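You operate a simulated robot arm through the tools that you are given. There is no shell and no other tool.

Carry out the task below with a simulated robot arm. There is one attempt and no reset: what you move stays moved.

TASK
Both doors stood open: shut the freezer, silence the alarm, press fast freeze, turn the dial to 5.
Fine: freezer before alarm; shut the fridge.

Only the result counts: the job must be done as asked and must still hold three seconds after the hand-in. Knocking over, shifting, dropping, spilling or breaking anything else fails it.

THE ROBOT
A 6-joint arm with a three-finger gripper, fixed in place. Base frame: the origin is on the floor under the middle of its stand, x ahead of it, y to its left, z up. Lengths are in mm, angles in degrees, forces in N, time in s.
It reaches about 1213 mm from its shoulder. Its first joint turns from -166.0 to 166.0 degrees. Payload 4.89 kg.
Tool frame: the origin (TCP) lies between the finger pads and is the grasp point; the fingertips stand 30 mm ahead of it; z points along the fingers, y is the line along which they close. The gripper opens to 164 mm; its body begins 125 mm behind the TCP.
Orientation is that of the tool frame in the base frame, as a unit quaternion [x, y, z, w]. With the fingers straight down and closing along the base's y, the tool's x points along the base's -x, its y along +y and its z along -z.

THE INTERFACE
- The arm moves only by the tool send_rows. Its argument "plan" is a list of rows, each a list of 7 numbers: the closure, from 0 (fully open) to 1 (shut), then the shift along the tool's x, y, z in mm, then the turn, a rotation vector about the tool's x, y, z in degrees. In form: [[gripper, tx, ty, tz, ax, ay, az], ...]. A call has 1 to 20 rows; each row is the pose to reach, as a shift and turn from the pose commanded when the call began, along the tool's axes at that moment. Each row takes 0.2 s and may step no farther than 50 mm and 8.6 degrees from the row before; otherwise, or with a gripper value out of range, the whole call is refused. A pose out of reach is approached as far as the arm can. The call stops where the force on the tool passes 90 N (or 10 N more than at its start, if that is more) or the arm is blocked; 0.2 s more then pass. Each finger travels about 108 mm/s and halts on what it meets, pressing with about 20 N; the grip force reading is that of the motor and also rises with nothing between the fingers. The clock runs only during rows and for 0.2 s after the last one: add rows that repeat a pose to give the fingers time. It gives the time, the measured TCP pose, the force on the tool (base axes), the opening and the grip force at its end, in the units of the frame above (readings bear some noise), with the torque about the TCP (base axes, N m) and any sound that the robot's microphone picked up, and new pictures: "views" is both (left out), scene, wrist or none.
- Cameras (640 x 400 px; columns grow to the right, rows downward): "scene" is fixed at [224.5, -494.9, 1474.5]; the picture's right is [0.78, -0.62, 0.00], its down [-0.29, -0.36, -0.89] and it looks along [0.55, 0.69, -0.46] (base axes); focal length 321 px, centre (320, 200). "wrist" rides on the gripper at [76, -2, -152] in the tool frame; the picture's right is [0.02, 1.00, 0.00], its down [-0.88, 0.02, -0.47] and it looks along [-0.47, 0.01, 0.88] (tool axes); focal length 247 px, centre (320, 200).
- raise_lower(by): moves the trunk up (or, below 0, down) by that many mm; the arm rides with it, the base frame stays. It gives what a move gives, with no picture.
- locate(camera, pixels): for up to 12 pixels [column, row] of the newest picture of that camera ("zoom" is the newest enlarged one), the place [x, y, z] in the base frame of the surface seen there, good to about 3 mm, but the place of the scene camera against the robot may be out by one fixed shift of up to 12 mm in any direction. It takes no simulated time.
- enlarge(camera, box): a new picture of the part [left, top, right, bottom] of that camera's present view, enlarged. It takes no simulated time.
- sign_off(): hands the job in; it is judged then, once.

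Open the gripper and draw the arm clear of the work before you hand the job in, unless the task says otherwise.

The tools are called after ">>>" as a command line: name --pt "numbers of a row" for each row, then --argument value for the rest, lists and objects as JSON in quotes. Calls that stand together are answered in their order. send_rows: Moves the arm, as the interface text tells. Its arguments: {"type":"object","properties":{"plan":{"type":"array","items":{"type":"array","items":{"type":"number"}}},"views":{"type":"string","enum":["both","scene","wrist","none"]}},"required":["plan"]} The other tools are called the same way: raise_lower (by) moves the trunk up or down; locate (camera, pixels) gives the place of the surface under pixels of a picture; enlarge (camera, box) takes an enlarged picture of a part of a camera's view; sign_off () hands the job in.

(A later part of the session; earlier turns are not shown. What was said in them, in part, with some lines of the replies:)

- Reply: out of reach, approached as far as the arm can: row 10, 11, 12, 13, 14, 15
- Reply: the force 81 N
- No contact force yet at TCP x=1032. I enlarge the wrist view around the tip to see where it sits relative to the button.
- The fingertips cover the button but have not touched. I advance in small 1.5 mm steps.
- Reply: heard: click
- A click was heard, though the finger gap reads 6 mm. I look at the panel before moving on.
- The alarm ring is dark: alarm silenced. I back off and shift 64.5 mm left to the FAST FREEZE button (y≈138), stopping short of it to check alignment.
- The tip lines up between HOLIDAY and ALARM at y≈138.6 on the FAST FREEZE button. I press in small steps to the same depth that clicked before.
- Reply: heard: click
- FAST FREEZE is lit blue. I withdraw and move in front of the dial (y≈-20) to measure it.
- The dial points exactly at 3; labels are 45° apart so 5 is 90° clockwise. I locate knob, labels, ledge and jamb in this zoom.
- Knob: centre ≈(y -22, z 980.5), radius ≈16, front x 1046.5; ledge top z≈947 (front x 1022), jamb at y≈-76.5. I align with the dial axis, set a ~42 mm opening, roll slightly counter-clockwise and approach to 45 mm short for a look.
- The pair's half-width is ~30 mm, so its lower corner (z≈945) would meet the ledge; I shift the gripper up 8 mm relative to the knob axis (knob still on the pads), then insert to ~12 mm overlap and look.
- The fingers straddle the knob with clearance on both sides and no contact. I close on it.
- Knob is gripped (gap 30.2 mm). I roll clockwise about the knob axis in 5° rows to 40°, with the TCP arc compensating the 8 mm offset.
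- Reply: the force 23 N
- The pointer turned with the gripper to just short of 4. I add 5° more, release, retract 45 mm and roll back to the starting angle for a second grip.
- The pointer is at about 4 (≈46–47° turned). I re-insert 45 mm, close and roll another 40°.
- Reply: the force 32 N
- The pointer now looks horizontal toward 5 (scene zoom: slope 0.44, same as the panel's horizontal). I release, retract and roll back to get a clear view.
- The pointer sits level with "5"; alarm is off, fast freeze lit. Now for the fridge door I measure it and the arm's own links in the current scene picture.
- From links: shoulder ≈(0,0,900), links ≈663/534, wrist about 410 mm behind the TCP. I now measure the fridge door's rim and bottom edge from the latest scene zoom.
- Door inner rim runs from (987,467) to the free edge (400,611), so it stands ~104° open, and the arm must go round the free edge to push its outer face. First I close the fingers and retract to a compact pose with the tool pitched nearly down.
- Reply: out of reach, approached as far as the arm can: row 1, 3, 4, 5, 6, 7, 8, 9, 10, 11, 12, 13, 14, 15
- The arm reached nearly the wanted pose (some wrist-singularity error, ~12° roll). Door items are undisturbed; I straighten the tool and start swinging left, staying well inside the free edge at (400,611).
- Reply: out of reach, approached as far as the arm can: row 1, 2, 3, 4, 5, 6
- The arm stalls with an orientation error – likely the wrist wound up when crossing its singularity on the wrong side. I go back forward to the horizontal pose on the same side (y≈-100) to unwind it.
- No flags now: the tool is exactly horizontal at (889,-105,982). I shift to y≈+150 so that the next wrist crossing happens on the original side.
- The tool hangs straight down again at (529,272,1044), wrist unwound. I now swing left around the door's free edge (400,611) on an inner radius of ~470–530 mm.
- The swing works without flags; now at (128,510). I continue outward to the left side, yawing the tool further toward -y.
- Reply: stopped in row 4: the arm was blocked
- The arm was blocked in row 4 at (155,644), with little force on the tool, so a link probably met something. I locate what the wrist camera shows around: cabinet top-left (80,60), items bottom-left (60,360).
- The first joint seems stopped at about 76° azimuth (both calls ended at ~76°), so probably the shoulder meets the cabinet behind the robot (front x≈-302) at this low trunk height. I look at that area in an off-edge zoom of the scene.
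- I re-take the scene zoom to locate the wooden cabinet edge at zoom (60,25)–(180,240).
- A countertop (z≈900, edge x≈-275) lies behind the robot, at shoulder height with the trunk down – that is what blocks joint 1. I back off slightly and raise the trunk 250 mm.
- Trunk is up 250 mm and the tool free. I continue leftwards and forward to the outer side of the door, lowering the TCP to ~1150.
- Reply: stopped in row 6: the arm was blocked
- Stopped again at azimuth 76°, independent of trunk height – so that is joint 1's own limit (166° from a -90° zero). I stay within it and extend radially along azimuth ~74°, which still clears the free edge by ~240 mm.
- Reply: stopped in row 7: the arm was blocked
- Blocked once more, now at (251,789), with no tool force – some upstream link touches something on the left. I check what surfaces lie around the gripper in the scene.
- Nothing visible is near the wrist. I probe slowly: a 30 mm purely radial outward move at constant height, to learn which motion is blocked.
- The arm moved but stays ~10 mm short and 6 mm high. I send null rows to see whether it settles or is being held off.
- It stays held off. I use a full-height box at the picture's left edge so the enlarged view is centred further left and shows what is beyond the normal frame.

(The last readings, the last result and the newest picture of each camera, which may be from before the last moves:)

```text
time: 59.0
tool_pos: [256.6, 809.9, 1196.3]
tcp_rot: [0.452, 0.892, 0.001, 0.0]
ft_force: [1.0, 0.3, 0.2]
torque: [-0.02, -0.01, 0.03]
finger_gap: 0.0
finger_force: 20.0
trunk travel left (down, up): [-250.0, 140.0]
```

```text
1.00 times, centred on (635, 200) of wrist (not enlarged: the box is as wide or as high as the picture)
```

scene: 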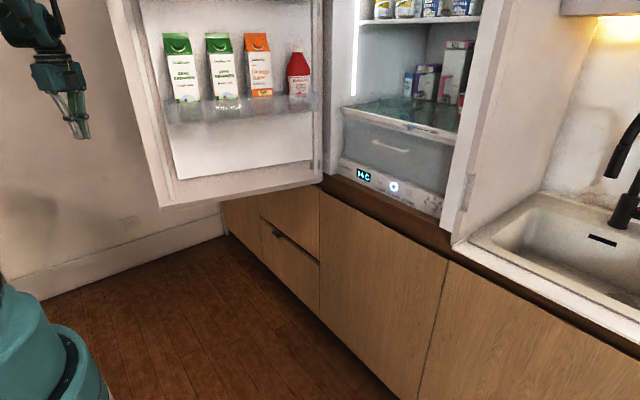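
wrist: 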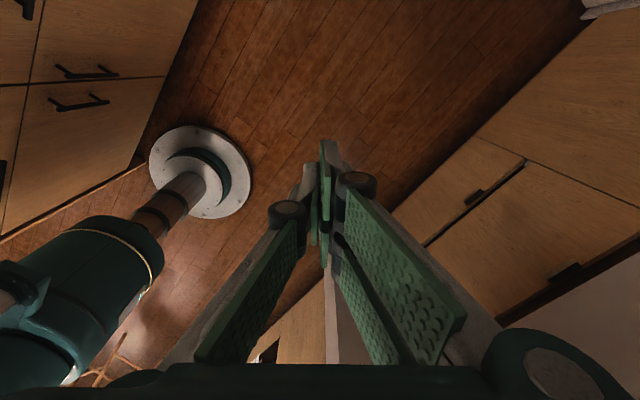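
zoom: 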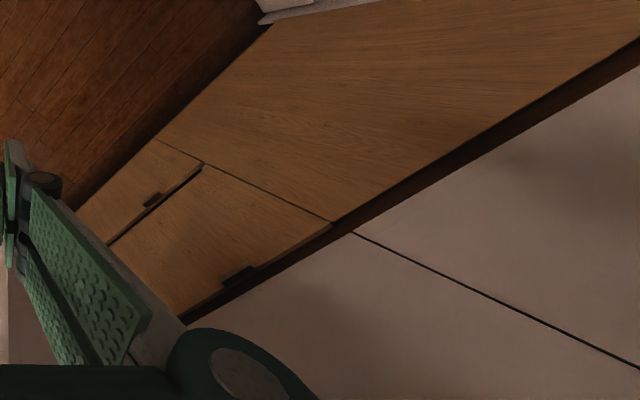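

Behind the robot is a countertop with small appliances and mugs, so I must be careful with the arm's rear lever. I re-take the left-shifted scene view and locate the lever and those items.

>>> enlarge --camera "scene" --box '[0, 0, 10, 400]'

>>> locate --camera "zoom" --pixels '[[10, 370], [60, 345], [110, 320], [30, 290], [15, 325], [45, 215], [97, 225], [95, 268], [300, 285], [200, 320], [30, 30], [340, 20]]'

>>> enlarge --camera "scene" --box '[0, 390, 10, 400]'

```text
1.00 times, centred on (5, 200) of scene (not enlarged: the box is as wide or as high as the picture)
```

zoom: 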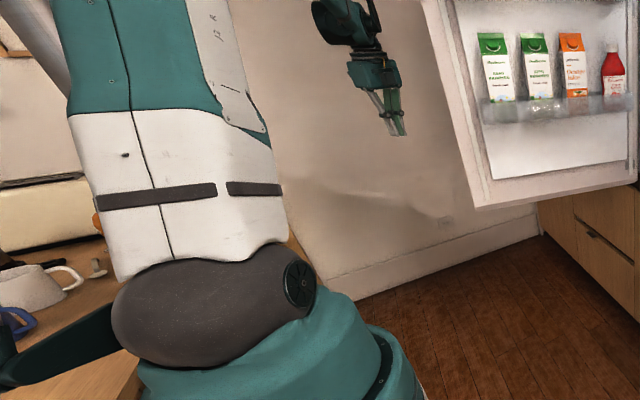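

```text
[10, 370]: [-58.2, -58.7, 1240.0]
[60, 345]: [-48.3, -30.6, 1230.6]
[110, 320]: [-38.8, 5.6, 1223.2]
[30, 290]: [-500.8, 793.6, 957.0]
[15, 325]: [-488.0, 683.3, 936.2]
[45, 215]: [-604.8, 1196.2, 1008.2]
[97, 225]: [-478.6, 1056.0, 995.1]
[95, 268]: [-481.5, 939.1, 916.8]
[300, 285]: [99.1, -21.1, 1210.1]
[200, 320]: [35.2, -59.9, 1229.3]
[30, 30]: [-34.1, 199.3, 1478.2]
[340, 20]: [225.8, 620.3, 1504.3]
```

```text
16.00 times, centred on (5, 395) of scene
```

zoom: 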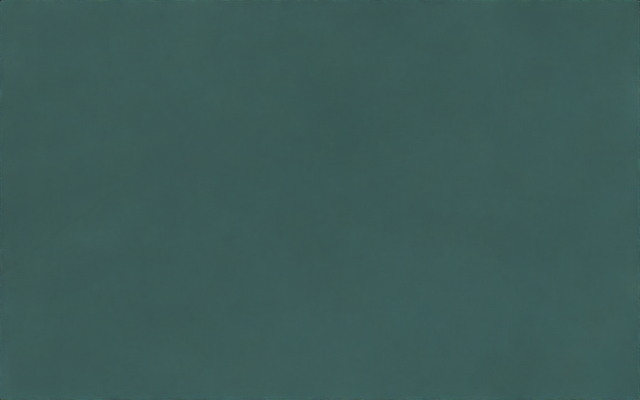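

The last small move simply ended with the usual ~8 mm steady-state lag, so slow motion works here. I continue outward slowly (12 mm rows) to (270,870,1160).

>>> send_rows --pt "1 6.8 7.7 6 0 0 0" --pt "1 13.6 15.3 12 0 0 0" --pt "1 20.4 23 18 0 0 0" --pt "1 27.2 30.7 24 0 0 0" --pt "1 34 38.3 30 0 0 0" --pt "1 40.8 46 36 0 0 0" --pt "1 40.8 46 36 0 0 0" --views "none"

```text
time: 60.6
tool_pos: [265.8, 884.7, 1154.3]
tcp_rot: [0.449, 0.894, 0.001, 0.0]
ft_force: [0.3, 0.7, -0.2]
torque: [-0.13, 0.06, 0.03]
finger_gap: 0.0
finger_force: 19.9
trunk travel left (down, up): [-250.0, 140.0]
```

It now stands at (266,885,1154). I tilt the tool 20° toward the door (wrist kept in place) and look at its outer face.

>>> send_rows --pt "1 -17.9 0 -0.4 0 -2.5 0" --pt "1 -35.7 0 -1.6 0 -5 0" --pt "1 -53.5 0 -3.5 0 -7.5 0" --pt "1 -71.2 0 -6.2 0 -10 0" --pt "1 -88.7 0 -9.7 0 -12.5 0" --pt "1 -106.1 0 -14 0 -15 0" --pt "1 -123.3 0 -19 0 -17.5 0" --pt "1 -140.2 0 -24.7 0 -20 0" --pt "1 -140.2 0 -24.7 0 -20 0" --views "both"

>>> enlarge --camera "wrist" --box '[315, 390, 325, 400]'

>>> enlarge --camera "wrist" --box '[630, 0, 640, 400]'

```text
time: 62.6
tool_pos: [348.2, 768.2, 1179.2]
tcp_rot: [0.441, 0.88, -0.077, 0.155]
ft_force: [-0.1, -0.3, -0.5]
torque: [0.03, 0.01, -0.01]
finger_gap: 0.0
finger_force: 20.1
trunk travel left (down, up): [-250.0, 140.0]
```

scene: 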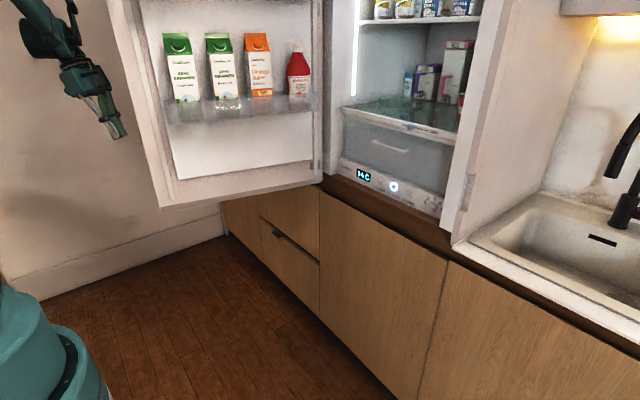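
wrist: 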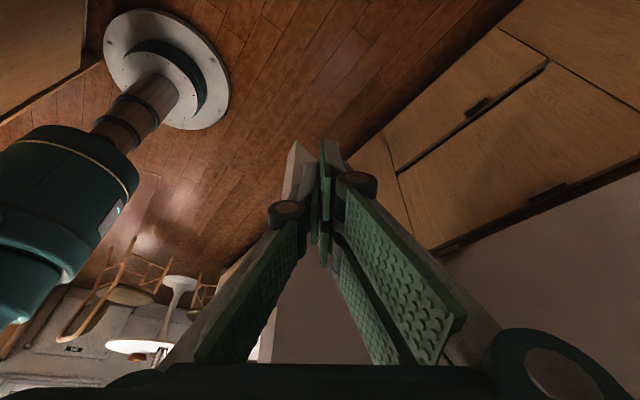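

```text
16.00 times, centred on (320, 395) of wrist
```

zoom: 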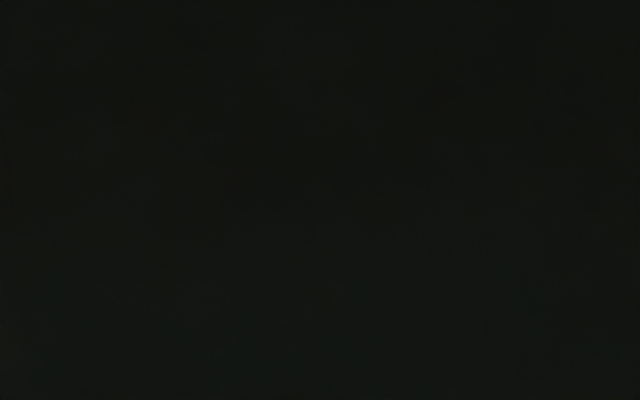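

```text
1.00 times, centred on (635, 200) of wrist (not enlarged: the box is as wide or as high as the picture)
```

zoom: 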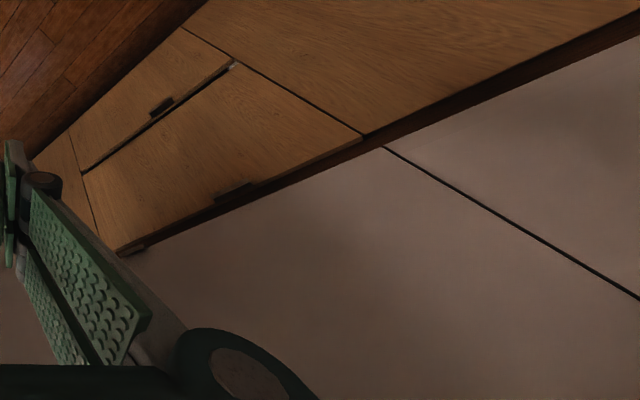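

I locate points on the door's outer face and free edge in the wrist picture ((298,160), (300,330), (420,260), (500,300)).

>>> locate --camera "wrist" --pixels '[[296, 155], [293, 180], [300, 330], [280, 350], [265, 345], [345, 330], [450, 280], [520, 250], [600, 300], [440, 245], [255, 350], [325, 290]]'

>>> enlarge --camera "wrist" --box '[220, 130, 380, 230]'

>>> enlarge --camera "wrist" --box '[220, 260, 400, 372]'

```text
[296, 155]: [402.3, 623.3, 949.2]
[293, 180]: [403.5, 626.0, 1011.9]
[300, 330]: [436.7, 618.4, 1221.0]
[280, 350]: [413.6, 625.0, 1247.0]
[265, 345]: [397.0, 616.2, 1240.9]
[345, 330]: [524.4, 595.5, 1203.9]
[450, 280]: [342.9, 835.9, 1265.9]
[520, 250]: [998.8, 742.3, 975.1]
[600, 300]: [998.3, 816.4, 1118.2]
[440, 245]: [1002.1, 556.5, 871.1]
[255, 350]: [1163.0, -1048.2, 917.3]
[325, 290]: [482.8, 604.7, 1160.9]
```

```text
4.00 times, centred on (300, 180) of wrist
```

zoom: 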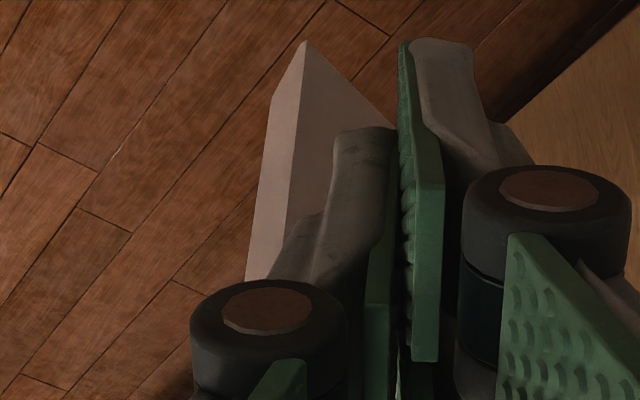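

```text
3.56 times, centred on (310, 316) of wrist
```

zoom: 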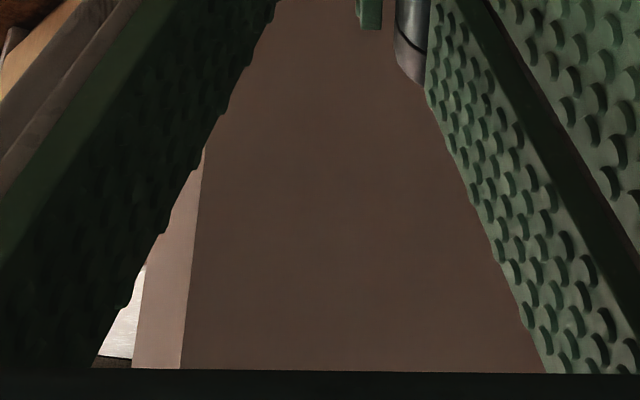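

The door is only ~20 mm thick there; its outer face passes (410,625)–(524,595) toward a hinge near (1000,472), θ≈104.6°. I bring the fingertips to ~40 mm off the face near (480,649), tilting to 40°.

>>> send_rows --pt "1 -18 4.2 7.3 0 -2.5 0" --pt "1 -36 8.3 14.7 0 -5 0" --pt "1 -54 12.5 22 0 -7.5 0" --pt "1 -72 16.7 29.4 0 -10 0" --pt "1 -90 20.8 36.7 0 -12.5 0" --pt "1 -108 25 44 0 -15 0" --pt "1 -126 29.1 51.4 0 -17.5 0" --pt "1 -144 33.3 58.7 0 -20 0" --pt "1 -144 33.3 58.7 0 -20 0" --views "both"

```text
time: 64.6
tool_pos: [469.4, 661.6, 1173.9]
tcp_rot: [0.422, 0.84, -0.152, 0.306]
ft_force: [-0.6, 0.6, -0.7]
torque: [0.01, -0.02, -0.05]
finger_gap: 0.0
finger_force: 19.7
trunk travel left (down, up): [-250.0, 140.0]
```

scene: 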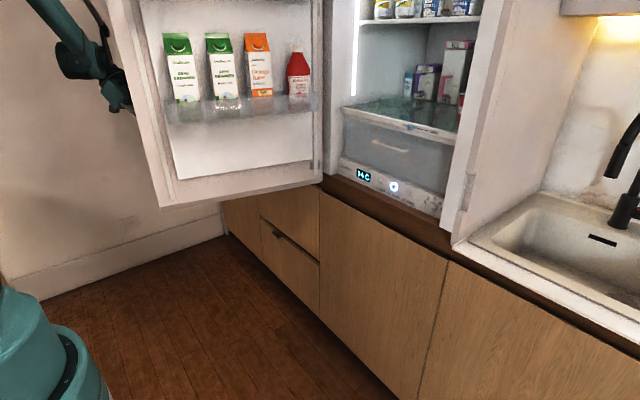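
wrist: 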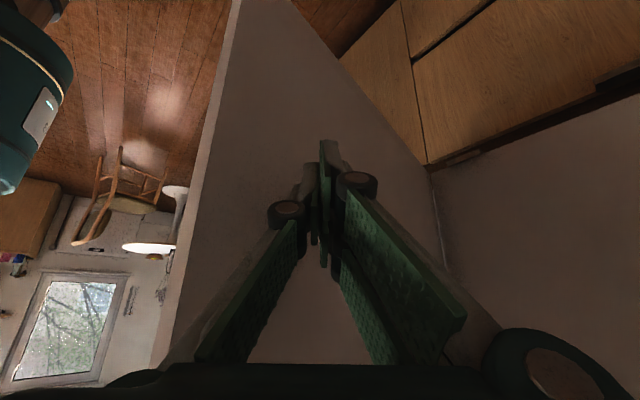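

The fingers are behind the door's outer face. I locate points on it for exact contact and hinge position.

>>> locate --camera "wrist" --pixels '[[230, 60], [210, 160], [195, 250], [180, 330], [300, 60], [260, 200], [380, 180], [420, 220], [432, 230], [445, 240], [310, 320], [186, 280]]'

```text
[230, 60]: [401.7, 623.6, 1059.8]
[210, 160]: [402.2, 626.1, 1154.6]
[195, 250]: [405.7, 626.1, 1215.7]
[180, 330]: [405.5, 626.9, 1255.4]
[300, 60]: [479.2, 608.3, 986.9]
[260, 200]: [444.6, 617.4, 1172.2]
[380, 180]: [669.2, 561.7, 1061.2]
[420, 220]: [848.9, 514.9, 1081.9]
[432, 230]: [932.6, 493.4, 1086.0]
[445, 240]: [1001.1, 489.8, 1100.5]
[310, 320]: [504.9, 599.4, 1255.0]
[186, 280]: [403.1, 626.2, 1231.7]
```

Outer face line: (402,626)→(933,493), closed plane should be x≈1000, hinge ≈(1000,477). I yaw/tilt the tool a bit more so that the fingertips clearly lead the gripper body.

>>> send_rows --pt "1 1.2 1.5 0.2 2.9 -2.5 3.4" --pt "1 2.5 3.1 0.5 5.8 -5 6.9" --pt "1 2.5 3.1 0.5 5.8 -5 6.9" --views "wrist"

```text
time: 65.4
tool_pos: [477.8, 662.0, 1172.0]
tcp_rot: [0.478, 0.795, -0.182, 0.327]
ft_force: [1.0, 0.2, 0.9]
torque: [-0.03, 0.06, -0.06]
finger_gap: 0.0
finger_force: 20.2
out of reach, approached as far as the arm can: row 2, 3
trunk travel left (down, up): [-250.0, 140.0]
```

wrist: 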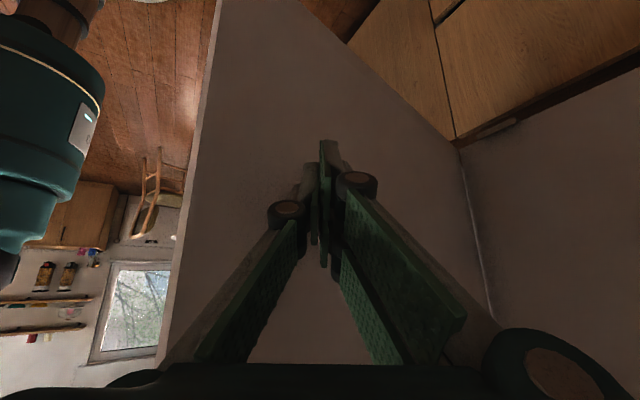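

A wrist limit was just touched, but the tip now leads well (tilt 44°, yaw -60°), tip ≈38 mm off the face. I start pushing the door along its arc at constant tool orientation to about 90°.

>>> send_rows --pt "1 -4.5 -5.6 4.1 0 0 0" --pt "1 -8.8 -10.7 8.2 0 0 0" --pt "1 -14.5 -18.2 13.5 0 0 0" --pt "1 -20.6 -25.9 19 0 0 0" --pt "1 -26.6 -33.1 24.5 0 0 0" --pt "1 -32.6 -40.3 30.1 0 0 0" --pt "1 -45 -54.1 41.6 0 0 0" --pt "1 -57.9 -67.2 53.6 0 0 0" --pt "1 -71.1 -79.6 65.9 0 0 0" --pt "1 -84.7 -91.1 78.6 0 0 0" --views "both"

```text
time: 67.6
tool_pos: [451.2, 520.0, 1174.9]
tcp_rot: [0.48, 0.79, -0.193, 0.328]
ft_force: [1.1, 0.8, 0.4]
torque: [-0.05, -0.07, -0.02]
finger_gap: 0.3
finger_force: 19.8
out of reach, approached as far as the arm can: row 1, 2, 3, 4, 5, 6, 7, 8
trunk travel left (down, up): [-250.0, 140.0]
```

scene: 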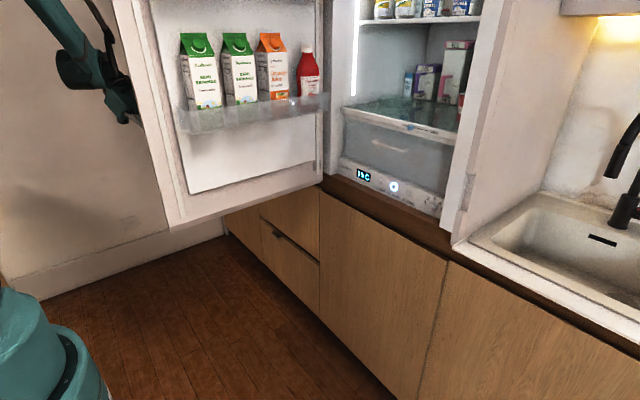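
wrist: 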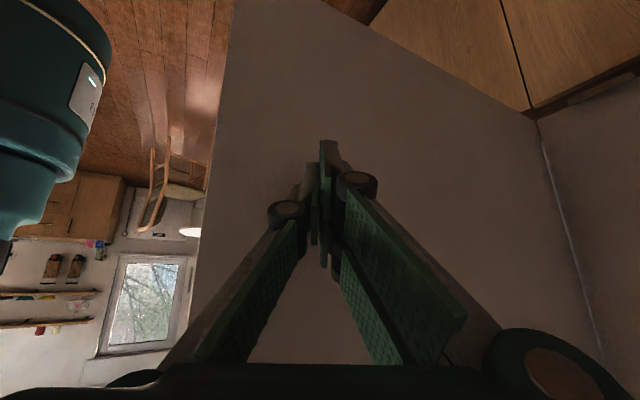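

The door followed, bottles still upright; TCP (451,520). I check the door's current face.

>>> locate --camera "wrist" --pixels '[[225, 100], [205, 220], [300, 80], [400, 120], [450, 160], [530, 200], [310, 320], [250, 200], [560, 220]]'

```text
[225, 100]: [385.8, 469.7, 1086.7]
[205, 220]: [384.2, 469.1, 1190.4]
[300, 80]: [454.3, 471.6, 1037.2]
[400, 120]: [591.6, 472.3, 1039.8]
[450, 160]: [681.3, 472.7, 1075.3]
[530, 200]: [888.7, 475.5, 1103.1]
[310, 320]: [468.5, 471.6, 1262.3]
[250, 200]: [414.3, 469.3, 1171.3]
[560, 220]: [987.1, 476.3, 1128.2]
```

The door stands at ~89° with its face at y≈470–476; hinge estimate confirmed. I continue along the arc to ~62°.

>>> send_rows --pt "1 -9 -6.3 8.9 0 0 0" --pt "1 -20 -14 19.7 0 0 0" --pt "1 -28.6 -19.9 28.1 0 0 0" --pt "1 -42.9 -29 42.1 0 0 0" --pt "1 -57.3 -37.1 56.3 0 0 0" --pt "1 -72 -44.5 70.8 0 0 0" --pt "1 -87 -50.8 85.6 0 0 0" --pt "1 -101.9 -56.6 100.3 0 0 0" --pt "1 -117.2 -61.3 115.3 0 0 0" --pt "1 -132.5 -65.2 130.5 0 0 0" --pt "1 -147.9 -68.2 145.7 0 0 0" --pt "1 -163.4 -70.3 161 0 0 0" --pt "1 -178.9 -71.5 176.4 0 0 0" --views "both"

>>> locate --camera "wrist" --pixels '[[250, 200], [300, 80], [400, 120], [450, 160], [310, 320], [270, 60]]'

```text
time: 70.4
tool_pos: [503.3, 259.6, 1176.4]
tcp_rot: [0.48, 0.79, -0.194, 0.329]
ft_force: [0.1, 1.3, 0.1]
torque: [-0.08, -0.02, 0.0]
finger_gap: 0.0
finger_force: 19.6
trunk travel left (down, up): [-250.0, 140.0]
```

scene: 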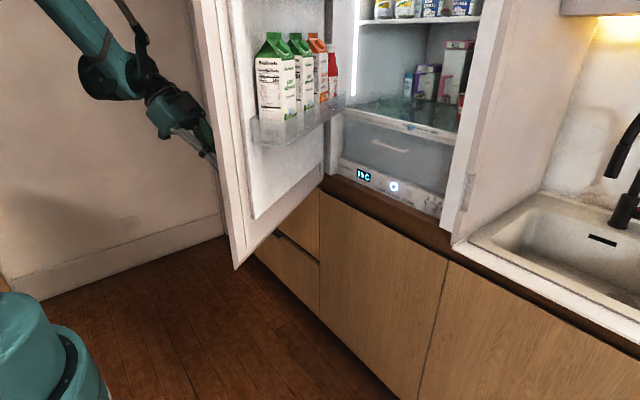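
wrist: 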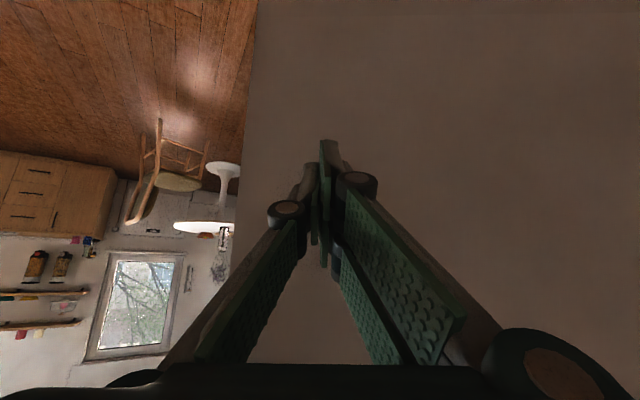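

```text
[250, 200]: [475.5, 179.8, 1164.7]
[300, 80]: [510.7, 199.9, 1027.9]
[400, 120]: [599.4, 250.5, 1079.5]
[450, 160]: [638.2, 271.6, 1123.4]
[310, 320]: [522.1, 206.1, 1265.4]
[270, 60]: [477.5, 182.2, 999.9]
```

Door at ~61°, bottles upright. I continue the arc to ~34°, yawing the tool with the door.

>>> send_rows --pt "1 -14.1 2.5 14.1 -1.3 0 -1.3" --pt "1 -29.8 2.5 29.7 -2.5 0 -2.6" --pt "1 -45.2 3.3 45.1 -3.8 0.1 -3.8" --pt "1 -60.7 5 60.5 -5.1 0.1 -5.1" --pt "1 -76.1 7.6 75.9 -6.3 0.1 -6.4" --pt "1 -91.4 11.1 91.2 -7.6 0.1 -7.7" --pt "1 -106.6 15.3 106.4 -8.9 0.1 -8.9" --pt "1 -121.6 20.6 121.4 -10.1 0.1 -10.2" --pt "1 -136.5 26.6 136.3 -11.4 0.2 -11.5" --pt "1 -151.1 33.6 151 -12.7 0.2 -12.8" --pt "1 -165.6 41.3 165.5 -13.9 0.2 -14" --pt "1 -179.8 49.9 179.7 -15.2 0.2 -15.3" --views "both"

>>> locate --camera "wrist" --pixels '[[260, 200], [300, 80], [400, 120], [450, 160], [310, 320], [500, 100]]'

```text
time: 73.0
tool_pos: [665.3, 60.1, 1176.2]
tcp_rot: [0.322, 0.866, -0.129, 0.359]
ft_force: [-0.1, 0.9, -0.2]
torque: [-0.03, -0.04, -0.02]
finger_gap: 0.0
finger_force: 20.0
trunk travel left (down, up): [-250.0, 140.0]
```

scene: 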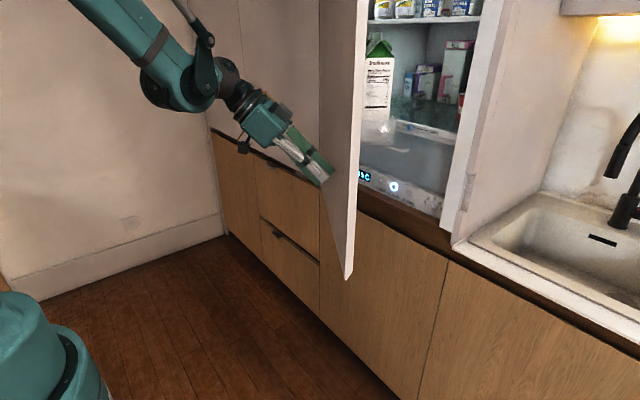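
wrist: 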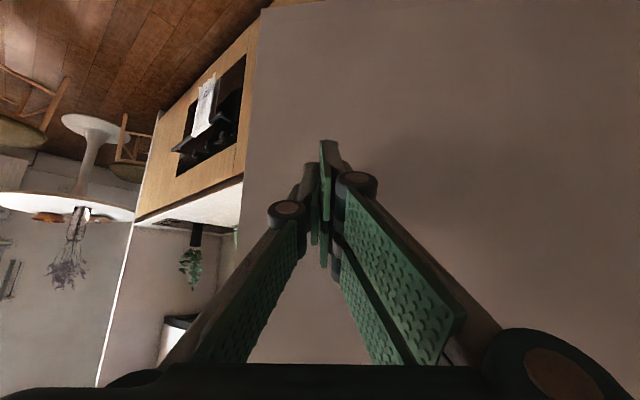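

```text
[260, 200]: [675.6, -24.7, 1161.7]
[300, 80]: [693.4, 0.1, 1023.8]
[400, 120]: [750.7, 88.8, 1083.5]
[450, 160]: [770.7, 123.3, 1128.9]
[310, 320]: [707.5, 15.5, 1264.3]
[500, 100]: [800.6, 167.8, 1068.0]
```

Door at ~33°. I keep the tool's yaw constant (avoids the wrist singularity) and go on along the arc, slowing to half speed below ~20°.

>>> send_rows --pt "1 -16.5 0.3 16.4 0 0 0" --pt "1 -31.8 3.1 31.8 0 0 0" --pt "1 -47 7 47 0 0 0" --pt "1 -62.1 11.7 62.1 0 0 0" --pt "1 -77 17.2 77 0 0 0" --pt "1 -91.8 23.6 91.8 0 0 0" --pt "1 -99 27.3 99.1 0 0 0" --pt "1 -106.3 30.9 106.4 0 0 0" --pt "1 -113.5 35 113.6 0 0 0" --pt "1 -120.7 39 120.8 0 0 0" --pt "1 -127.8 43.5 127.9 0 0 0" --pt "1 -134.8 47.9 135 0 0 0" --pt "1 -141.7 52.8 141.9 0 0 0" --pt "1 -148.6 57.7 148.8 0 0 0" --views "both"

>>> locate --camera "wrist" --pixels '[[270, 200], [300, 80], [400, 120], [450, 160], [310, 320], [500, 100]]'

```text
time: 76.0
tool_pos: [862.6, -32.5, 1175.7]
tcp_rot: [0.323, 0.866, -0.13, 0.359]
ft_force: [-0.3, -0.3, 1.0]
torque: [0.03, -0.02, 0.04]
finger_gap: 0.0
finger_force: 19.1
trunk travel left (down, up): [-250.0, 140.0]
```

scene: 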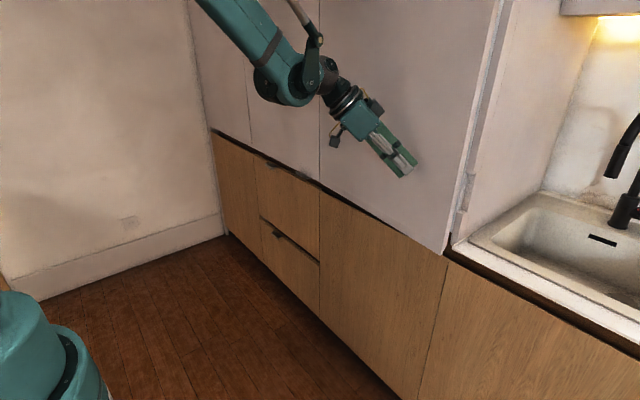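
wrist: 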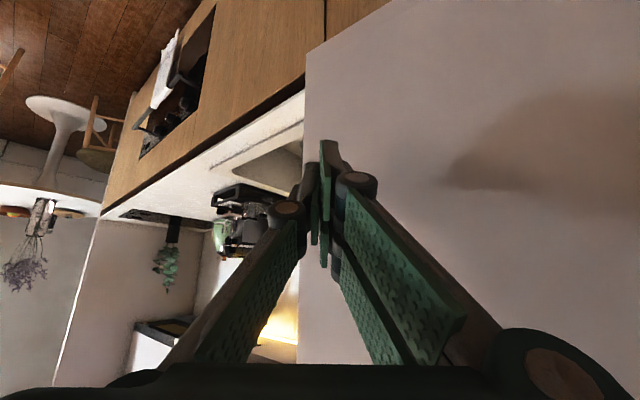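

```text
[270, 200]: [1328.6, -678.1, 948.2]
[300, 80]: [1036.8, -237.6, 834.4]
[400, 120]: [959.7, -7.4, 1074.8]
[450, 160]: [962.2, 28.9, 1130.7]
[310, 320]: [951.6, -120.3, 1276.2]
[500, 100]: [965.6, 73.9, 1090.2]
```

The door has run on to ~4° open (face x≈957 at y≈-46). I push it the rest of the way gently until force builds.

>>> send_rows --pt "1 -13.8 10.4 13.9 0 0 0" --pt "1 -26.9 21.5 27 0 0 0" --pt "1 -37.5 31.5 37.8 0 0 0" --pt "1 -46.2 40.1 46.6 0 0 0" --pt "1 -51.8 46.2 52.2 0 0 0" --pt "1 -56 50 56.4 0 0 0" --pt "1 -58.1 52.6 58.6 0 0 0" --pt "1 -58.1 52.6 58.6 0 0 0" --views "both"

>>> locate --camera "wrist" --pixels '[[400, 120], [450, 160], [330, 320], [500, 100], [400, 40], [560, 250]]'

```text
time: 77.8
tool_pos: [960.7, -48.2, 1176.2]
tcp_rot: [0.323, 0.866, -0.129, 0.359]
ft_force: [0.4, 0.0, -0.2]
torque: [-0.01, 0.01, -0.04]
finger_gap: 0.0
finger_force: 20.2
trunk travel left (down, up): [-250.0, 140.0]
```

scene: 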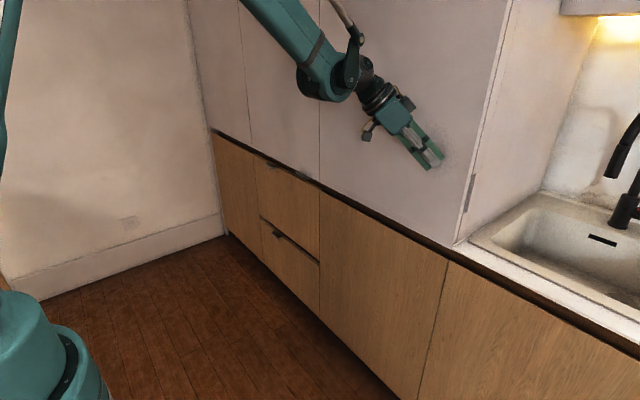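
wrist: 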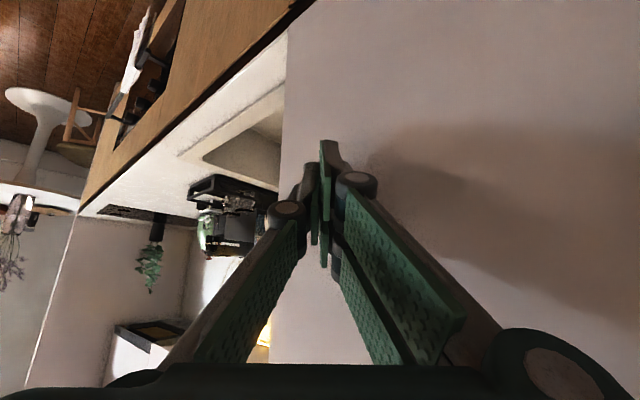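

```text
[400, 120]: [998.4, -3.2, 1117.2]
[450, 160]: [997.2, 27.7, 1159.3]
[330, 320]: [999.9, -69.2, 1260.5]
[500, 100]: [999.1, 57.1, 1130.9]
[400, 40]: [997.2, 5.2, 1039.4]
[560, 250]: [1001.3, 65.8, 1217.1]
```

The fridge door is flush (x≈998–1000). I press forward a few more millimetres to be sure it is fully seated.

>>> send_rows --pt "1 -1.6 2 1.6 0 0 0" --pt "1 -3.2 3.9 3.2 0 0 0" --pt "1 -4.8 5.9 4.9 0 0 0" --pt "1 -6.4 7.8 6.5 0 0 0" --pt "1 -8 9.8 8.1 0 0 0" --pt "1 -9.6 11.7 9.7 0 0 0" --pt "1 -9.6 11.7 9.7 0 0 0" --views "none"

```text
time: 79.1
tool_pos: [968.8, -47.2, 1175.6]
tcp_rot: [0.325, 0.866, -0.13, 0.356]
ft_force: [-40.5, 4.6, 12.5]
torque: [-0.22, -0.63, -0.51]
finger_gap: 0.0
finger_force: 19.8
trunk travel left (down, up): [-250.0, 140.0]
stopped in row 6: the force on the tool passed its limit at 97 N (the readings are from after the stop); the commanded pose is now the measured one
```

97 N against a firm stop: the fridge is shut. I back straight off 160 mm and open the gripper, then check both doors.

>>> send_rows --pt "1 8.5 -10.4 -8.6 0 0 0" --pt "1 21 -26 -21.5 0 0 0" --pt "1 37 -45.5 -37.7 0 0 0" --pt "1 53 -65 -54 0 0 0" --pt "0.5 69 -84.5 -70 0 0 0" --pt "0 85 -104 -86 0 0 0" --pt "0 85 -104 -86 0 0 0" --pt "0 85 -104 -86 0 0 0" --pt "0 85 -104 -86 0 0 0" --views "both"

>>> locate --camera "scene" --pixels '[[480, 60], [450, 200], [350, 40], [290, 100], [400, 280], [360, 250], [280, 260], [480, 300], [460, 120], [345, 190]]'

>>> enlarge --camera "scene" --box '[180, 0, 500, 200]'

>>> enlarge --camera "scene" --box '[200, 180, 520, 400]'

```text
time: 81.1
tool_pos: [811.2, -48.0, 1177.1]
tcp_rot: [0.325, 0.866, -0.13, 0.356]
ft_force: [0.6, -0.3, 0.0]
torque: [0.0, -0.02, 0.01]
finger_gap: 163.8
finger_force: 0.1
trunk travel left (down, up): [-250.0, 140.0]
```

scene: 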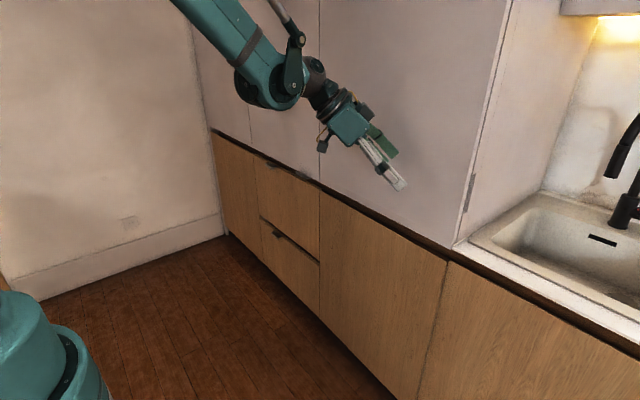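
wrist: 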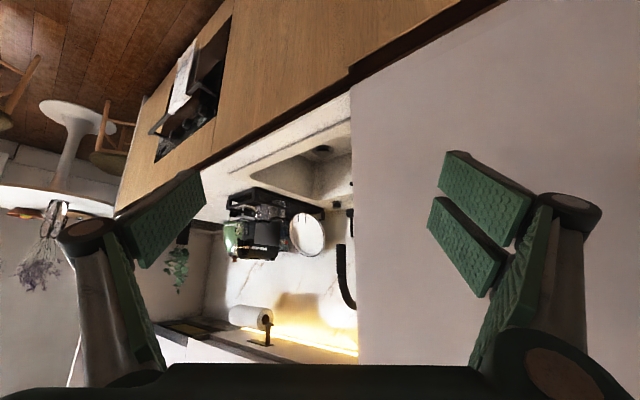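

```text
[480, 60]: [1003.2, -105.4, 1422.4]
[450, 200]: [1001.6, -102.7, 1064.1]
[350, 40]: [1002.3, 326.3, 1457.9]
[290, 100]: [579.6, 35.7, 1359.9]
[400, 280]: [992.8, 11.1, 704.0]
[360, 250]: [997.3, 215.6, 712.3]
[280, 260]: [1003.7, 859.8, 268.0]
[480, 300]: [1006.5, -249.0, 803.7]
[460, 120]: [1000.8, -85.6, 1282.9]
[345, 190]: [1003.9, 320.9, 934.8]
```

```text
2.00 times, centred on (340, 100) of scene
```

zoom: 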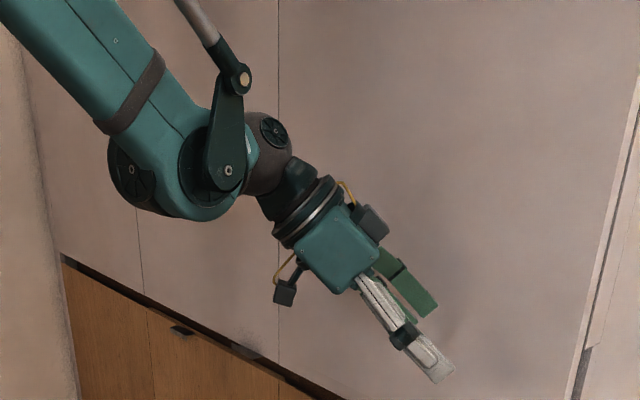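

```text
1.82 times, centred on (360, 290) of scene
```

zoom: 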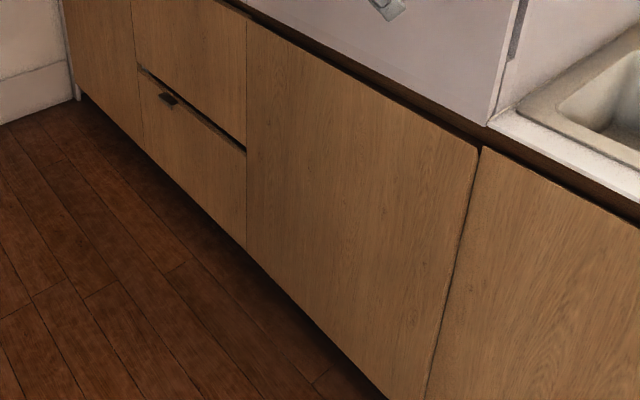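

Both doors look shut, but the freezer readings (993–997) are slightly lower than the neighbours; I check more points on the freezer door and across its right gap.

>>> locate --camera "scene" --pixels '[[435, 280], [425, 330], [415, 350], [440, 258], [452, 275], [445, 300], [435, 350], [400, 350], [380, 300], [330, 230], [310, 220], [375, 330]]'

>>> enlarge --camera "scene" --box '[400, 230, 480, 280]'

>>> locate --camera "wrist" --pixels '[[350, 60], [330, 90], [300, 60], [270, 100], [420, 20], [400, 45], [250, 60], [380, 10]]'

```text
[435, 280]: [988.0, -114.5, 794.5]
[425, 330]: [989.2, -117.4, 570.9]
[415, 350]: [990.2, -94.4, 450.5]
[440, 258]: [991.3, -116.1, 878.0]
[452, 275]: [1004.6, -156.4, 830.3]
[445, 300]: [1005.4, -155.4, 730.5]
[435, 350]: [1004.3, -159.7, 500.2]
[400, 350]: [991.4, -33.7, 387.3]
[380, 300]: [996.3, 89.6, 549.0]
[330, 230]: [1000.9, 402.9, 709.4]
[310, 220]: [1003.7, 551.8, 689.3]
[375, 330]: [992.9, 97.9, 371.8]
```

```text
8.00 times, centred on (440, 255) of scene
```

zoom: 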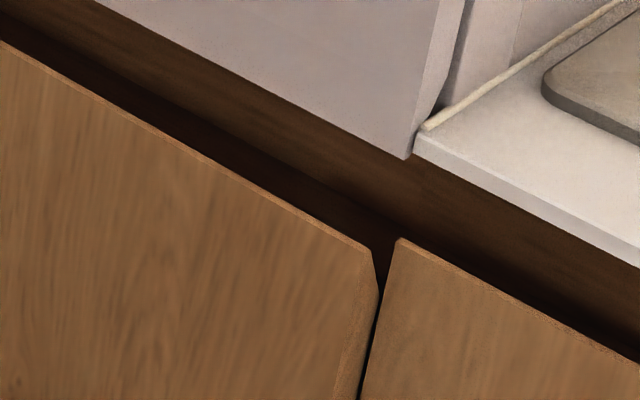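

```text
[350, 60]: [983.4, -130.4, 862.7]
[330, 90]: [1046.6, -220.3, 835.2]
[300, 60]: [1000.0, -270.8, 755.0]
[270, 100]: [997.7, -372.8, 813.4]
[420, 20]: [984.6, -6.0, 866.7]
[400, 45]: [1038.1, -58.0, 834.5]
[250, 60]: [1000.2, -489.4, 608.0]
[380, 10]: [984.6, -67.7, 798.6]
```

The freezer door's free edge stands ~15 mm proud (x≈985 vs 1000) – it has come slightly open. I close the gripper and lower the trunk 250 mm to press it shut again.

>>> send_rows --pt "0.5 0 0 0 0 0 0" --pt "1 0 0 0 0 0 0" --pt "1 0 0 0 0 0 0" --pt "1 0 0 0 0 0 0" --pt "1 0 0 0 0 0 0" --pt "1 0 0 0 0 0 0" --views "none"

>>> raise_lower --by -250

>>> enlarge --camera "wrist" --box '[0, 0, 640, 400]'

>>> locate --camera "zoom" --pixels '[[330, 60], [300, 100], [400, 60], [450, 100], [250, 80], [200, 120], [350, 140], [500, 60], [300, 30], [420, 150]]'

```text
time: 82.5
tool_pos: [811.6, -48.1, 1175.9]
tcp_rot: [0.326, 0.866, -0.131, 0.356]
ft_force: [-0.2, 0.2, 1.1]
torque: [-0.02, 0.04, 0.01]
finger_gap: 0.2
finger_force: 19.7
trunk travel left (down, up): [-250.0, 140.0]
```

```text
time: 85.1
tool_pos: [811.5, -48.2, 925.6]
tcp_rot: [0.325, 0.866, -0.131, 0.357]
ft_force: [-0.1, 0.3, -0.3]
torque: [0.0, 0.03, -0.02]
finger_gap: 0.0
finger_force: 19.6
trunk travel left (down, up): [0.0, 390.0]
```

```text
1.00 times, centred on (320, 200) of wrist (not enlarged: the box is as wide or as high as the picture)
```

zoom: 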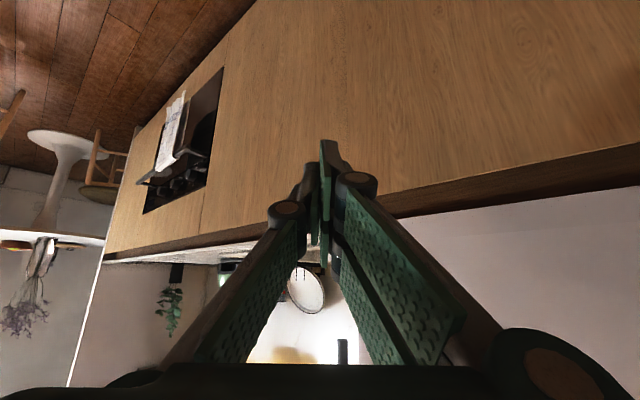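

```text
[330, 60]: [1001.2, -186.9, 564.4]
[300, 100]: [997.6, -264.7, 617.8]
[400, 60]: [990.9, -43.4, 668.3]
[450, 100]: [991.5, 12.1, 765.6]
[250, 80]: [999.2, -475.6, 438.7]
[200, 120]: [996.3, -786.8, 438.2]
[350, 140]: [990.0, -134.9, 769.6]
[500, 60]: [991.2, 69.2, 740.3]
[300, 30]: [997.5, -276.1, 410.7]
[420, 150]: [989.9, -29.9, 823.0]
```

The freezer now reads ~990 (neighbours ~998–1000), still ~9 mm ajar. I lower the tip to z≈780 and move up to it, then press slowly.

>>> send_rows --pt "1 22 0 22.2 0 0 0" --pt "1 44 0 44.4 0 0 0" --pt "1 66 0 66.7 0 0 0" --pt "1 88 -0.6 88.9 0 0 0" --pt "1 72 19.1 104.9 0 0 0" --pt "1 56 38.8 120.9 0 0 0" --pt "1 40 58.5 136.9 0 0 0" --pt "1 24 78 152.8 0 0 0" --pt "1 24 78 152.8 0 0 0" --views "wrist"

>>> locate --camera "wrist" --pixels '[[400, 60], [450, 100], [350, 60], [500, 60], [420, 30], [560, 200], [250, 80], [200, 120]]'

```text
time: 87.1
tool_pos: [931.4, -48.5, 802.6]
tcp_rot: [0.325, 0.866, -0.131, 0.357]
ft_force: [-0.3, 0.1, -0.6]
torque: [0.05, 0.01, 0.04]
finger_gap: 0.0
finger_force: 19.8
trunk travel left (down, up): [0.0, 390.0]
```

wrist: 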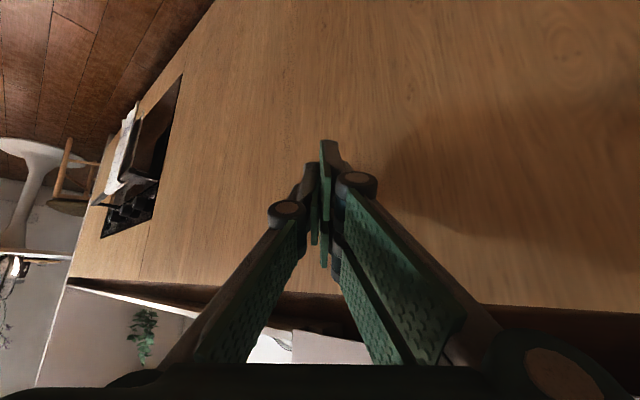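

```text
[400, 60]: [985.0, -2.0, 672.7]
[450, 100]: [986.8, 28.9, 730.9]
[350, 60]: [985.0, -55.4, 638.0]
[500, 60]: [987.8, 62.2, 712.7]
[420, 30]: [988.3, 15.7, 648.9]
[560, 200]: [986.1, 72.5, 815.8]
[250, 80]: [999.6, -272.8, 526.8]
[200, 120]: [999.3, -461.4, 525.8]
```

The freezer face reads ~986 here. With this pose contact should come at TCP x≈955 and closure at ≈968, so I press slowly to there.

>>> send_rows --pt "1 -5.3 6.6 5.3 0 0 0" --pt "1 -9.6 11.8 9.6 0 0 0" --pt "1 -12.8 15.8 12.8 0 0 0" --pt "1 -15 18.4 14.9 0 0 0" --pt "1 -17.1 21 17.1 0 0 0" --pt "1 -18.7 23 18.7 0 0 0" --pt "1 -19.8 24.3 19.7 0 0 0" --pt "1 -20.6 25.3 20.5 0 0 0" --views "wrist"

>>> locate --camera "wrist" --pixels '[[400, 60], [450, 100], [350, 60], [500, 60], [420, 30], [560, 200], [250, 80], [200, 120]]'

```text
time: 88.9
tool_pos: [966.9, -47.1, 802.1]
tcp_rot: [0.325, 0.866, -0.131, 0.356]
ft_force: [-44.6, 8.2, -0.5]
torque: [-0.06, -0.16, -0.47]
finger_gap: 0.2
finger_force: 20.1
trunk travel left (down, up): [0.0, 390.0]
```

wrist: 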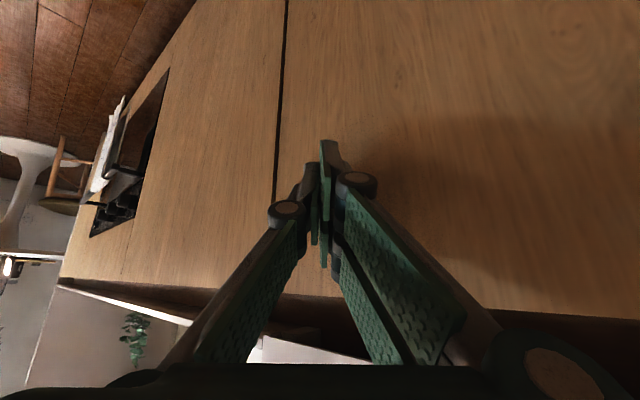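

```text
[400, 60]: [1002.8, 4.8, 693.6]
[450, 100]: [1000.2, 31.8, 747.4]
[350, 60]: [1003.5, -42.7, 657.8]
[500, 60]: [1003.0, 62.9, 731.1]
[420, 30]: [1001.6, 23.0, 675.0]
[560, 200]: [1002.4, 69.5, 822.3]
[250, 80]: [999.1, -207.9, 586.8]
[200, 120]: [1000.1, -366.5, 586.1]
```

Pressed flush (face ≈1002, 45 N). Now I release slowly and see whether the door stays.

>>> send_rows --pt "1 1.1 -1.3 -1.1 0 0 0" --pt "1 2.1 -2.6 -2.1 0 0 0" --pt "1 3.2 -3.9 -3.2 0 0 0" --pt "1 5.3 -6.6 -5.3 0 0 0" --pt "1 8 -9.9 -8 0 0 0" --pt "1 10.7 -13.1 -10.7 0 0 0" --pt "1 16 -19.7 -16 0 0 0" --pt "1 21.4 -26.3 -21.3 0 0 0" --pt "1 21.4 -26.3 -21.3 0 0 0" --views "wrist"

>>> locate --camera "wrist" --pixels '[[400, 60], [450, 100], [350, 60], [500, 60], [420, 30], [560, 200], [250, 80], [200, 120]]'

```text
time: 90.9
tool_pos: [930.1, -46.9, 800.8]
tcp_rot: [0.325, 0.866, -0.13, 0.356]
ft_force: [0.8, 0.6, -0.8]
torque: [-0.02, 0.03, -0.03]
finger_gap: 0.2
finger_force: 20.3
trunk travel left (down, up): [0.0, 390.0]
```

wrist: 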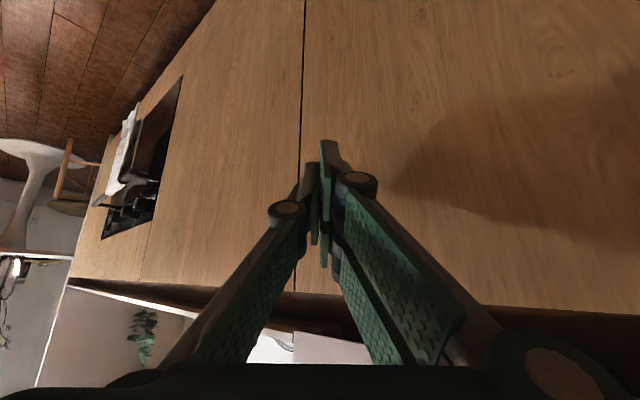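

```text
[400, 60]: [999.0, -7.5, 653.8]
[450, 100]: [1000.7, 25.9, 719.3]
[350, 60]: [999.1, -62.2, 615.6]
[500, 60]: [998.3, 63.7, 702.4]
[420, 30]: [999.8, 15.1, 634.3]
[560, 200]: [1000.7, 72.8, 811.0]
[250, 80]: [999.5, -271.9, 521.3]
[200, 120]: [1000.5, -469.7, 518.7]
```

The freezer now stays flush at 999–1000. I back further off, open the gripper and raise the trunk to re-check the fridge door too.

>>> send_rows --pt "1 16 -19.7 -16 0 0 0" --pt "1 37.4 -46 -37.3 0 0 0" --pt "0.7 58.7 -72.3 -58.6 0 0 0" --pt "0.3 80 -98.5 -80 0 0 0" --pt "0 80 -98.5 -80 0 0 0" --pt "0 80 -98.5 -80 0 0 0" --pt "0 80 -98.5 -80 0 0 0" --views "none"

>>> raise_lower --by 250

>>> enlarge --camera "wrist" --box '[0, 0, 640, 400]'

>>> locate --camera "zoom" --pixels '[[380, 150], [400, 100], [360, 300], [370, 200], [420, 330], [600, 100], [560, 60], [420, 30], [360, 55], [300, 60], [460, 10], [620, 300]]'

```text
time: 92.5
tool_pos: [778.9, -45.5, 800.9]
tcp_rot: [0.325, 0.866, -0.131, 0.356]
ft_force: [-0.1, 1.4, 0.6]
torque: [0.05, 0.01, 0.02]
finger_gap: 164.1
finger_force: 0.0
trunk travel left (down, up): [0.0, 390.0]
```

```text
time: 95.0
tool_pos: [780.0, -45.3, 1050.7]
tcp_rot: [0.325, 0.866, -0.132, 0.356]
ft_force: [0.1, 0.4, 0.1]
torque: [0.01, 0.05, -0.01]
finger_gap: 164.0
finger_force: 0.1
trunk travel left (down, up): [-250.0, 140.0]
```

```text
1.00 times, centred on (320, 200) of wrist (not enlarged: the box is as wide or as high as the picture)
```

zoom: 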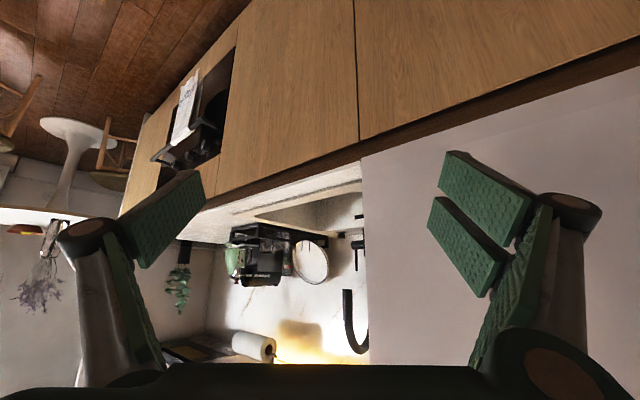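

```text
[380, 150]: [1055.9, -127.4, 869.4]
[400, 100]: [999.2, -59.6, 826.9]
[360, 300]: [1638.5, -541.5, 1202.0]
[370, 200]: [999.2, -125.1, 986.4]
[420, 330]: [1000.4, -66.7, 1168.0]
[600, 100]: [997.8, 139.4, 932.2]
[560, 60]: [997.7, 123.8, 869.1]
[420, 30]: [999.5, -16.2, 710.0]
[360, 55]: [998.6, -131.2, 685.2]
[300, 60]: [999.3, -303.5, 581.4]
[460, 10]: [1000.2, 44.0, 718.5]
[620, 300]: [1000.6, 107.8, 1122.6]
```

Both doors are flush (fridge ≈999–1000, freezer ≈999–1000). I draw the open gripper further back and up and let some time pass, then re-check.

>>> send_rows --pt "0 -6.9 -13 -28.4 0 0 0" --pt "0 -13.9 -26 -56.9 0 0 0" --pt "0 -20.8 -39 -85.3 0 0 0" --pt "0 -27.7 -52 -113.7 0 0 0" --pt "0 -27.7 -52 -113.7 0 0 0" --pt "0 -27.7 -52 -113.7 0 0 0" --pt "0 -27.7 -52 -113.7 0 0 0" --pt "0 -27.7 -52 -113.7 0 0 0" --pt "0 -27.7 -52 -113.7 0 0 0" --pt "0 -27.7 -52 -113.7 0 0 0" --pt "0 -27.7 -52 -113.7 0 0 0" --pt "0 -27.7 -52 -113.7 0 0 0" --pt "0 -27.7 -52 -113.7 0 0 0" --pt "0 -27.7 -52 -113.7 0 0 0" --pt "0 -27.7 -52 -113.7 0 0 0" --pt "0 -27.7 -52 -113.7 0 0 0" --views "both"

>>> locate --camera "scene" --pixels '[[435, 280], [425, 330], [440, 258], [452, 275], [445, 300], [400, 280], [360, 250], [450, 200], [480, 60], [460, 120], [270, 200], [480, 300]]'

>>> enlarge --camera "scene" --box '[400, 230, 480, 280]'

>>> enlarge --camera "scene" --box '[0, 0, 10, 400]'

```text
time: 98.5
tool_pos: [701.0, -48.0, 1153.5]
tcp_rot: [0.325, 0.866, -0.13, 0.356]
ft_force: [-0.4, 0.5, -0.3]
torque: [0.02, 0.02, 0.01]
finger_gap: 163.9
finger_force: 0.0
trunk travel left (down, up): [-250.0, 140.0]
```

scene: 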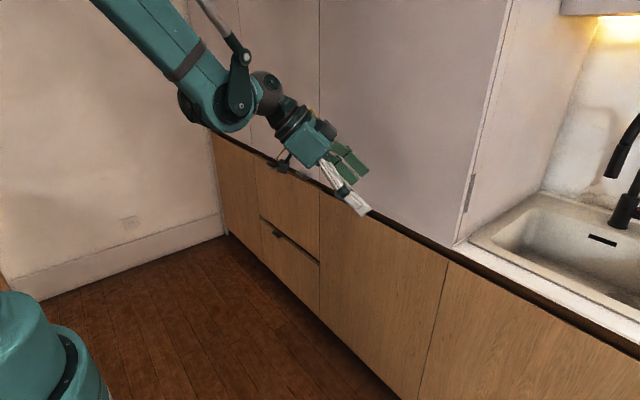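
wrist: 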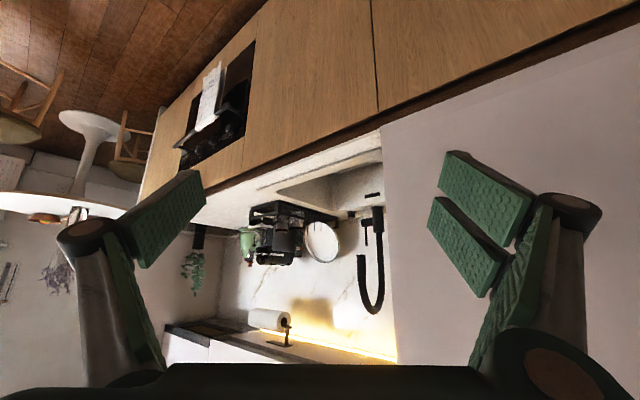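

```text
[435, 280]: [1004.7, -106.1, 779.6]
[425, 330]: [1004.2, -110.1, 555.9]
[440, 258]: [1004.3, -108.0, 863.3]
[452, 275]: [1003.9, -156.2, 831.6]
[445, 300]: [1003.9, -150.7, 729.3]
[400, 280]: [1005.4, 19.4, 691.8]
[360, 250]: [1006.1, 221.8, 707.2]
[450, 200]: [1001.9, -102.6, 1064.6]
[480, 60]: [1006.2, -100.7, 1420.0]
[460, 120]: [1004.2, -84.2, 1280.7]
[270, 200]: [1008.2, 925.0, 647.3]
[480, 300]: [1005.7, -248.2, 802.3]
```

```text
8.00 times, centred on (440, 255) of scene
```

zoom: 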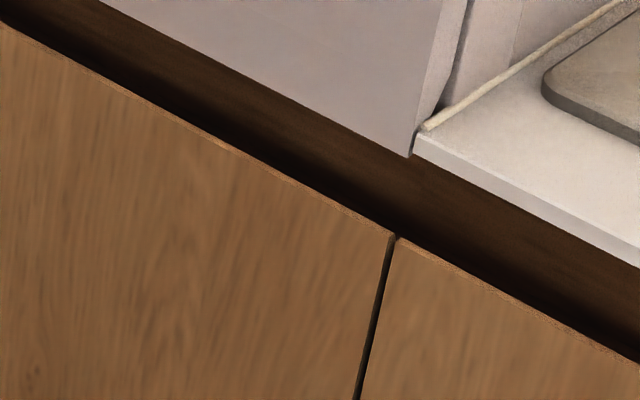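

```text
1.00 times, centred on (5, 200) of scene (not enlarged: the box is as wide or as high as the picture)
```

zoom: 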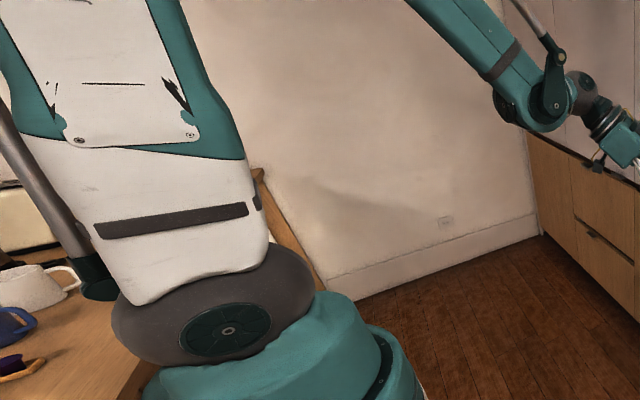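

Both doors are flush with their neighbours and stayed so for several seconds: the zoom shows the freezer edge level at (395,240), and the fridge reads ≈1000. The alarm was off and fast freeze lit when last seen, the dial is at 5, and the gripper is open and clear, so I hand in.

>>> sign_off

```text
The job is handed in.
```

I've handed the job in with both doors shut, fast freeze on and the dial at 5. The one thing I couldn't confirm at the end is that the alarm was still off, because the panel is behind the closed fridge door.

- **Freezer:** I shut it first. After I closed the fridge, I found it about 15 mm ajar, so I pressed it shut again. It then stayed flush with the cabinets for several seconds. I don't know when it came open: it may have bounced back after my first push, or closing the fridge may have popped it.
- **Alarm:** I pressed it after shutting the freezer, heard a click and saw the red light go out. It was still off when I last saw the panel, partway through closing the fridge. If the freezer standing ajar set it off again after that, I would not have seen it.
- **Fast freeze:** I pressed it, and its blue light came on.
- **Dial:** it started at 3, and the pointer now lines up with 5.
- **Fridge:** the door is shut and flush. The bottles and cartons in the door were still upright when last visible, before it closed.

On the way to the fridge door the arm was blocked a few times, with almost no force on the gripper. I took this to be the arm reaching its own limits. I saw nothing knocked over or moved on the counter behind it, but I only started checking those items partway through.

The gripper is open and the arm is clear of both doors.
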